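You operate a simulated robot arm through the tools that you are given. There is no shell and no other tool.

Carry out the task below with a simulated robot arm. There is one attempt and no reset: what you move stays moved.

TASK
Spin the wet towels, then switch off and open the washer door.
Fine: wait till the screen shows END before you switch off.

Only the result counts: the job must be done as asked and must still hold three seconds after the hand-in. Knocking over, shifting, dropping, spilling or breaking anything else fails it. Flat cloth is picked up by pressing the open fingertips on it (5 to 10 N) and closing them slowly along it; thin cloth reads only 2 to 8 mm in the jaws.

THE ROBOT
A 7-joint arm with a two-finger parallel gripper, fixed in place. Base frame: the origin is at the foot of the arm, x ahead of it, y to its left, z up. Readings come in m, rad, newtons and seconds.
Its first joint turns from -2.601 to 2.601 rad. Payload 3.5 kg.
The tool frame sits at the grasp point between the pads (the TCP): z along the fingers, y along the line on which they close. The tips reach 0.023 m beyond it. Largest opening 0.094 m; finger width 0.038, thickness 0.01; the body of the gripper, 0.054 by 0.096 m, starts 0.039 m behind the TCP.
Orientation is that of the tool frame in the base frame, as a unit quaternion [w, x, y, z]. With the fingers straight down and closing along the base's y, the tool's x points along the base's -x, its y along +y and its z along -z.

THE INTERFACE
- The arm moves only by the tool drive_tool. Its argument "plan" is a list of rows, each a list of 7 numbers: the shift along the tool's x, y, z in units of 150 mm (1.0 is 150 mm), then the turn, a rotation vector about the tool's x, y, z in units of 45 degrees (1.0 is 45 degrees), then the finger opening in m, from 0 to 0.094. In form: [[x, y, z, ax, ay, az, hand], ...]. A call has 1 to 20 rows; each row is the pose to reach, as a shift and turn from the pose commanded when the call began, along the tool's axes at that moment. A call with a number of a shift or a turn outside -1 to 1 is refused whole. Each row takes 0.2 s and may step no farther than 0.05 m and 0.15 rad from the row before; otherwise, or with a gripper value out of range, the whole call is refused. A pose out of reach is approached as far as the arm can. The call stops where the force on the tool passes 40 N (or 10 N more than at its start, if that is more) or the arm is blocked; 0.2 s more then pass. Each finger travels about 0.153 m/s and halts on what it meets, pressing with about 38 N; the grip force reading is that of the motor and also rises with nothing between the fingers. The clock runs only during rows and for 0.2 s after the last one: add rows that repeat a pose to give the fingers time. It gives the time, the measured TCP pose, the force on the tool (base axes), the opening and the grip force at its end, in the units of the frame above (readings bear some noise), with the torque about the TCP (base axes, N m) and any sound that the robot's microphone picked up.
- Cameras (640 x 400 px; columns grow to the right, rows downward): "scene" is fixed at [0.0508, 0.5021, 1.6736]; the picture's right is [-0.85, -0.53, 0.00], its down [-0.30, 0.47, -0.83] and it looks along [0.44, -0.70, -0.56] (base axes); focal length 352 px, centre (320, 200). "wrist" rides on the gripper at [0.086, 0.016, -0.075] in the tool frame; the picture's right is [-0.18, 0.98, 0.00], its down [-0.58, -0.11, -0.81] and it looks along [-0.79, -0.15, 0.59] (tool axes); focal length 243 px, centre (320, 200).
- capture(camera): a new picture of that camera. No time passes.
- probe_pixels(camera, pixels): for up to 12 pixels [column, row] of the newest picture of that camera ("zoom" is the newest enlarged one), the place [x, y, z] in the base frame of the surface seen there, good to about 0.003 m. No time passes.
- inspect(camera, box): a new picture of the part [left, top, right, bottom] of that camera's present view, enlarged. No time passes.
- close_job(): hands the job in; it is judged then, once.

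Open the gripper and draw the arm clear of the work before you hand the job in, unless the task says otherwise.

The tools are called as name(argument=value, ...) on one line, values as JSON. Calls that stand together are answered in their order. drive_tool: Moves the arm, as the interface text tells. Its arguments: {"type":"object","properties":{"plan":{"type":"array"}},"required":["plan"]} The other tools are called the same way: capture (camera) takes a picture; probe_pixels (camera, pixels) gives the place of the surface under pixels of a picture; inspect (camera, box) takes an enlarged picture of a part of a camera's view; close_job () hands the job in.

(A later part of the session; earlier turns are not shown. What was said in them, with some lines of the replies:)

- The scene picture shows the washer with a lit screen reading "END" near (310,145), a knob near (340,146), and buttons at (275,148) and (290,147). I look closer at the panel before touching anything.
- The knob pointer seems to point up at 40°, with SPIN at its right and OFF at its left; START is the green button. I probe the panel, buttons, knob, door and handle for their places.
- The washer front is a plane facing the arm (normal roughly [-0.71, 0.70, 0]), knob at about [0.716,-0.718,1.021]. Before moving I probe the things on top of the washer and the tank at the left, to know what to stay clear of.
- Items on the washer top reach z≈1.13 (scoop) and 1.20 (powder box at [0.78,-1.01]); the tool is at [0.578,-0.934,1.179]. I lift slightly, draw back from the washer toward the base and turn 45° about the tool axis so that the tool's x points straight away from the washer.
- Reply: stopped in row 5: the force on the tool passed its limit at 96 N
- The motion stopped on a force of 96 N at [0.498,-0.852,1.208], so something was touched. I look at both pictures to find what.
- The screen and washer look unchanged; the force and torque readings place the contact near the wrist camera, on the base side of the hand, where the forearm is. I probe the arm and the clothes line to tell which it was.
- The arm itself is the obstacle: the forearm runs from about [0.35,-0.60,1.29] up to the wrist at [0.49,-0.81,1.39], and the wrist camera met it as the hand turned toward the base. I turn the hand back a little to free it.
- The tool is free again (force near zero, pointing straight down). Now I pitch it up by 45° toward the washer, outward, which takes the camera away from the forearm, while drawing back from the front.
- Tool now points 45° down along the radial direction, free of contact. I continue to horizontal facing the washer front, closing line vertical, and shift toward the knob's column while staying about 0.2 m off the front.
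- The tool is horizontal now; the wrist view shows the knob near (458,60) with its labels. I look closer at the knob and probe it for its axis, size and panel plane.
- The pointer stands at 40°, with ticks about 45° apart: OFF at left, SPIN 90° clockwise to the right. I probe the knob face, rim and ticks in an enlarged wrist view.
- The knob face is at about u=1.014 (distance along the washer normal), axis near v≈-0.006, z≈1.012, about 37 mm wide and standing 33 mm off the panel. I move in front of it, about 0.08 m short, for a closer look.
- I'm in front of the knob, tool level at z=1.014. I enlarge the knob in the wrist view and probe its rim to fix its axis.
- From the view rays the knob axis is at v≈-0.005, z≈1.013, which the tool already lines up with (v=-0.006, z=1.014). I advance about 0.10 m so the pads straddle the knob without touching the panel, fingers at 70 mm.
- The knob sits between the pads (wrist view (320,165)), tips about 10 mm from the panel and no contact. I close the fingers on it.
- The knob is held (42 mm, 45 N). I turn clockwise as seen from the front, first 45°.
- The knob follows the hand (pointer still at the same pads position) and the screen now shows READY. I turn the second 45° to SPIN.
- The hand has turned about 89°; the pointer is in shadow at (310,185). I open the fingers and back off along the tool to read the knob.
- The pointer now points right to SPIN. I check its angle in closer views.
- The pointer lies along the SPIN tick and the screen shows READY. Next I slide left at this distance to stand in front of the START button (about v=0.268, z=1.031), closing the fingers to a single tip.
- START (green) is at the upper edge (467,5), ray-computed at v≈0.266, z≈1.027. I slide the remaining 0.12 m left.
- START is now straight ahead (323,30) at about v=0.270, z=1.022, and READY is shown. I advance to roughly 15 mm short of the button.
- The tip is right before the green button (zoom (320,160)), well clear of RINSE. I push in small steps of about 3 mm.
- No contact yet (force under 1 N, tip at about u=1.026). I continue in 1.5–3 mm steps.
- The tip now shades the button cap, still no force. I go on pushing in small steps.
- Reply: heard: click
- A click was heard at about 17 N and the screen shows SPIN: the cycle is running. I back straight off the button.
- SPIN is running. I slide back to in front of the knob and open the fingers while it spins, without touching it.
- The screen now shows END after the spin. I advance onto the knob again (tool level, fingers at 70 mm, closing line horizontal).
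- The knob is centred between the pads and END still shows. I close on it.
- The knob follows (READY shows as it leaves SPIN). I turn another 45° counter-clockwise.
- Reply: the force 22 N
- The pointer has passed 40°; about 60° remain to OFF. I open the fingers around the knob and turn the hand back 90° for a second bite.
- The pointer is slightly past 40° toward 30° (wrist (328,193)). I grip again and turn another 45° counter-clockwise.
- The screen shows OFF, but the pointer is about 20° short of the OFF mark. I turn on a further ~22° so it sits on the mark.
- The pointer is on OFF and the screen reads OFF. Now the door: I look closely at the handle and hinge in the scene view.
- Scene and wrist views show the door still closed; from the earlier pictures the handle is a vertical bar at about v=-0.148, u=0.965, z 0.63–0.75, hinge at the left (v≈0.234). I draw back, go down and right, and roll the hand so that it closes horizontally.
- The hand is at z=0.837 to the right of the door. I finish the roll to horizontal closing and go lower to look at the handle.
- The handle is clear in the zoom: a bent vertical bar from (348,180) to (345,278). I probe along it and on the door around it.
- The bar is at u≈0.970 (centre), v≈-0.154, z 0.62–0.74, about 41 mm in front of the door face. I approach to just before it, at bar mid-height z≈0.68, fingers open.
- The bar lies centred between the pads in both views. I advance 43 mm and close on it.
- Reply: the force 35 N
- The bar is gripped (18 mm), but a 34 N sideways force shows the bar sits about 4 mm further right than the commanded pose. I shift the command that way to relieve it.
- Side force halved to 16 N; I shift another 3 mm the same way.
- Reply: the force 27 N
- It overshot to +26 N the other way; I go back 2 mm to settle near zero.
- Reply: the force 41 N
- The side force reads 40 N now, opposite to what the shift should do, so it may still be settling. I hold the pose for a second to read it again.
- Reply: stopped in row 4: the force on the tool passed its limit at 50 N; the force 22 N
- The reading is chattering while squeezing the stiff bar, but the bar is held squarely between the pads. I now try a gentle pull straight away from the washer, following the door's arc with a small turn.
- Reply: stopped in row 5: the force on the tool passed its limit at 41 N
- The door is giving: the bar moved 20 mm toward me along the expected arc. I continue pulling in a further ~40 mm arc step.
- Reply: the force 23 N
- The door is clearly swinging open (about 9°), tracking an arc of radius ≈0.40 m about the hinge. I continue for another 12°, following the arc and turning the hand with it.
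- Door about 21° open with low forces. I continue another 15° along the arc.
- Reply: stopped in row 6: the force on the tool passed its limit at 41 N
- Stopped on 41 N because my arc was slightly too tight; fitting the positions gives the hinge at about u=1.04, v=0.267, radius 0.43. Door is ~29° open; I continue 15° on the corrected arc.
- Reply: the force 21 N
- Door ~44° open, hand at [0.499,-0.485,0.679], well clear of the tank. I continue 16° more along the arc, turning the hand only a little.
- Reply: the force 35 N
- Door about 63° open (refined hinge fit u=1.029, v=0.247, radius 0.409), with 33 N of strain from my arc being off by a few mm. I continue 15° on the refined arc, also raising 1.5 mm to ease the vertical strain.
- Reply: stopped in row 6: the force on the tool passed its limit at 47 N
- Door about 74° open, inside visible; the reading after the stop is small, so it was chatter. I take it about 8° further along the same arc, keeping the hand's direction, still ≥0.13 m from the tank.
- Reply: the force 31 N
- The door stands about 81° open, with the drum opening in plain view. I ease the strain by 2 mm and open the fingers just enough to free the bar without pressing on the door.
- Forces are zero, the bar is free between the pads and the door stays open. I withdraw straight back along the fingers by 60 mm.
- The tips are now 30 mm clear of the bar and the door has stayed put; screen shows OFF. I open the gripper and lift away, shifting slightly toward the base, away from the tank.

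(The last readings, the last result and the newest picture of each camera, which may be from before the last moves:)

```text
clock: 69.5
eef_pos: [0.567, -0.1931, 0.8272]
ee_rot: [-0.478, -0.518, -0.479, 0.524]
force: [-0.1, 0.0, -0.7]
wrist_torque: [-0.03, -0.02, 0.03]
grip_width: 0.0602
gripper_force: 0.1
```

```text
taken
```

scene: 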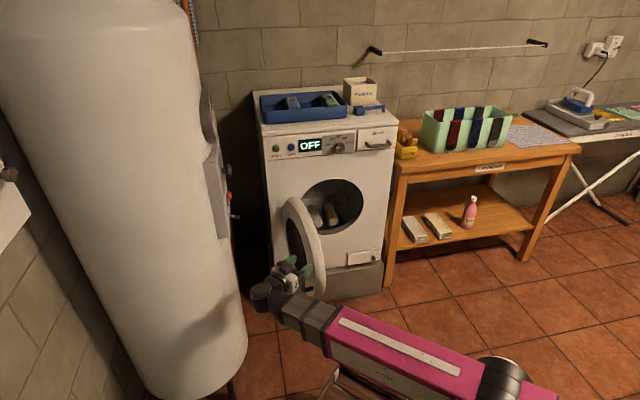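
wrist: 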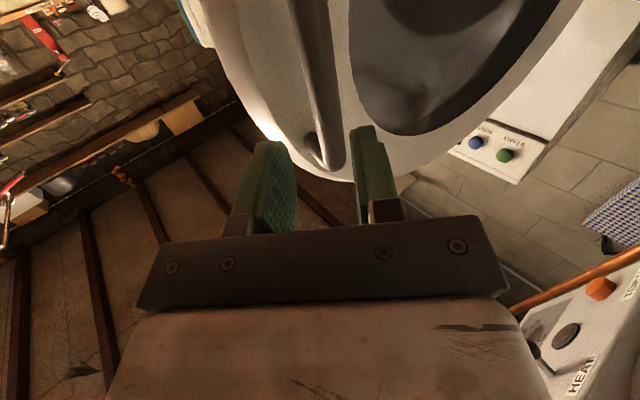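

All clear, door still open. I lift another 0.15 m so the hand is above the door, fingers wide open.

drive_tool(plan=[[-0.2, -0.05, -0.02, 0, 0, 0, 0.07], [-0.4, -0.1, -0.04, 0, 0, 0, 0.08], [-0.6, -0.15, -0.04, 0, 0, 0, 0.09], [-0.8, -0.2, -0.04, 0, 0, 0, 0.094], [-1.0, -0.2, -0.04, 0, 0, 0, 0.094], [-1.0, -0.2, -0.04, 0, 0, 0, 0.094], [-1.0, -0.2, -0.04, 0, 0, 0, 0.094]])

capture(camera="scene")

inspect(camera="scene", box=[220, 70, 420, 300])

inspect(camera="scene", box=[255, 125, 365, 165])

```text
clock: 71.1
eef_pos: [0.539, -0.1854, 0.9773]
ee_rot: [-0.478, -0.518, -0.479, 0.523]
force: [-0.3, 0.2, 0.2]
wrist_torque: [-0.02, -0.02, 0.0]
grip_width: 0.0944
gripper_force: 0.0
```

```text
taken
```

scene: 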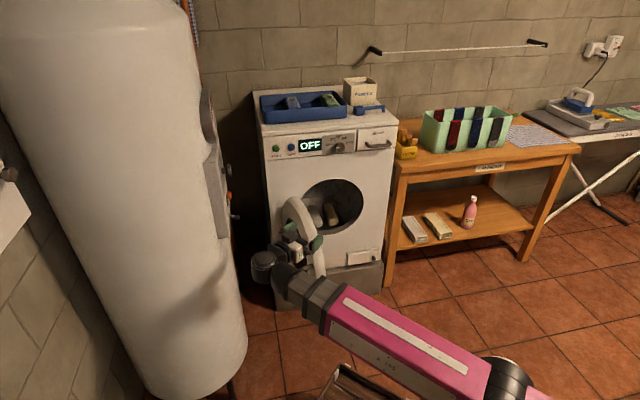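

```text
1.74 times, centred on (320, 185) of scene
```

zoom: 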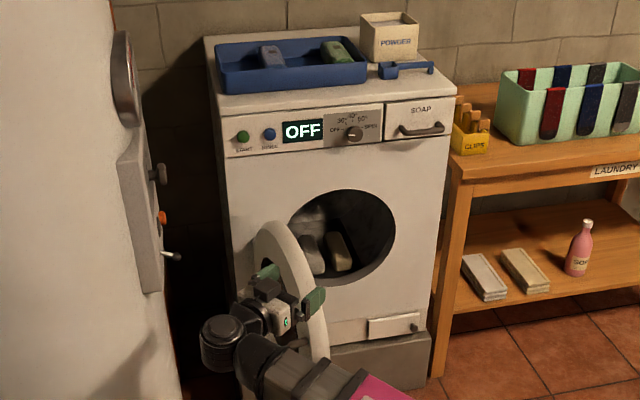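

```text
5.82 times, centred on (310, 145) of scene
```

zoom: 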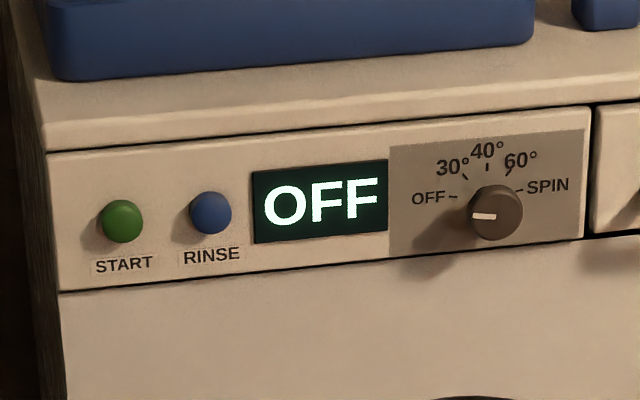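

The final views show the screen and knob at OFF after the spin ended at END, the door swung wide open (about 81°), and the tray, powder and scoop in place. The gripper is open and clear of everything, so I hand the job in.

close_job()

```text
The job is handed in.
```

I ran the spin, let it finish, switched the washer off and opened its door. The job is handed in, but I don't have the verdict.

- **Spin:** I turned the knob from 40° to SPIN and pressed START. The screen showed SPIN, and END about four seconds later.
- **Off:** Only after END did I turn the knob to OFF. The screen reads OFF and the pointer sits on the OFF mark.
- **Door:** I pulled it by the handle to about 81° open by my estimate. It stayed there after I let go, with the drum opening in plain view.
- **Surroundings:** The tray, powder box and scoop on top were in their places in the last picture.

Early on, turning the hand made the wrist camera touch the arm's own forearm and the arm stopped. I backed it off and nothing else was touched. The gripper was open and above the door when I handed in.
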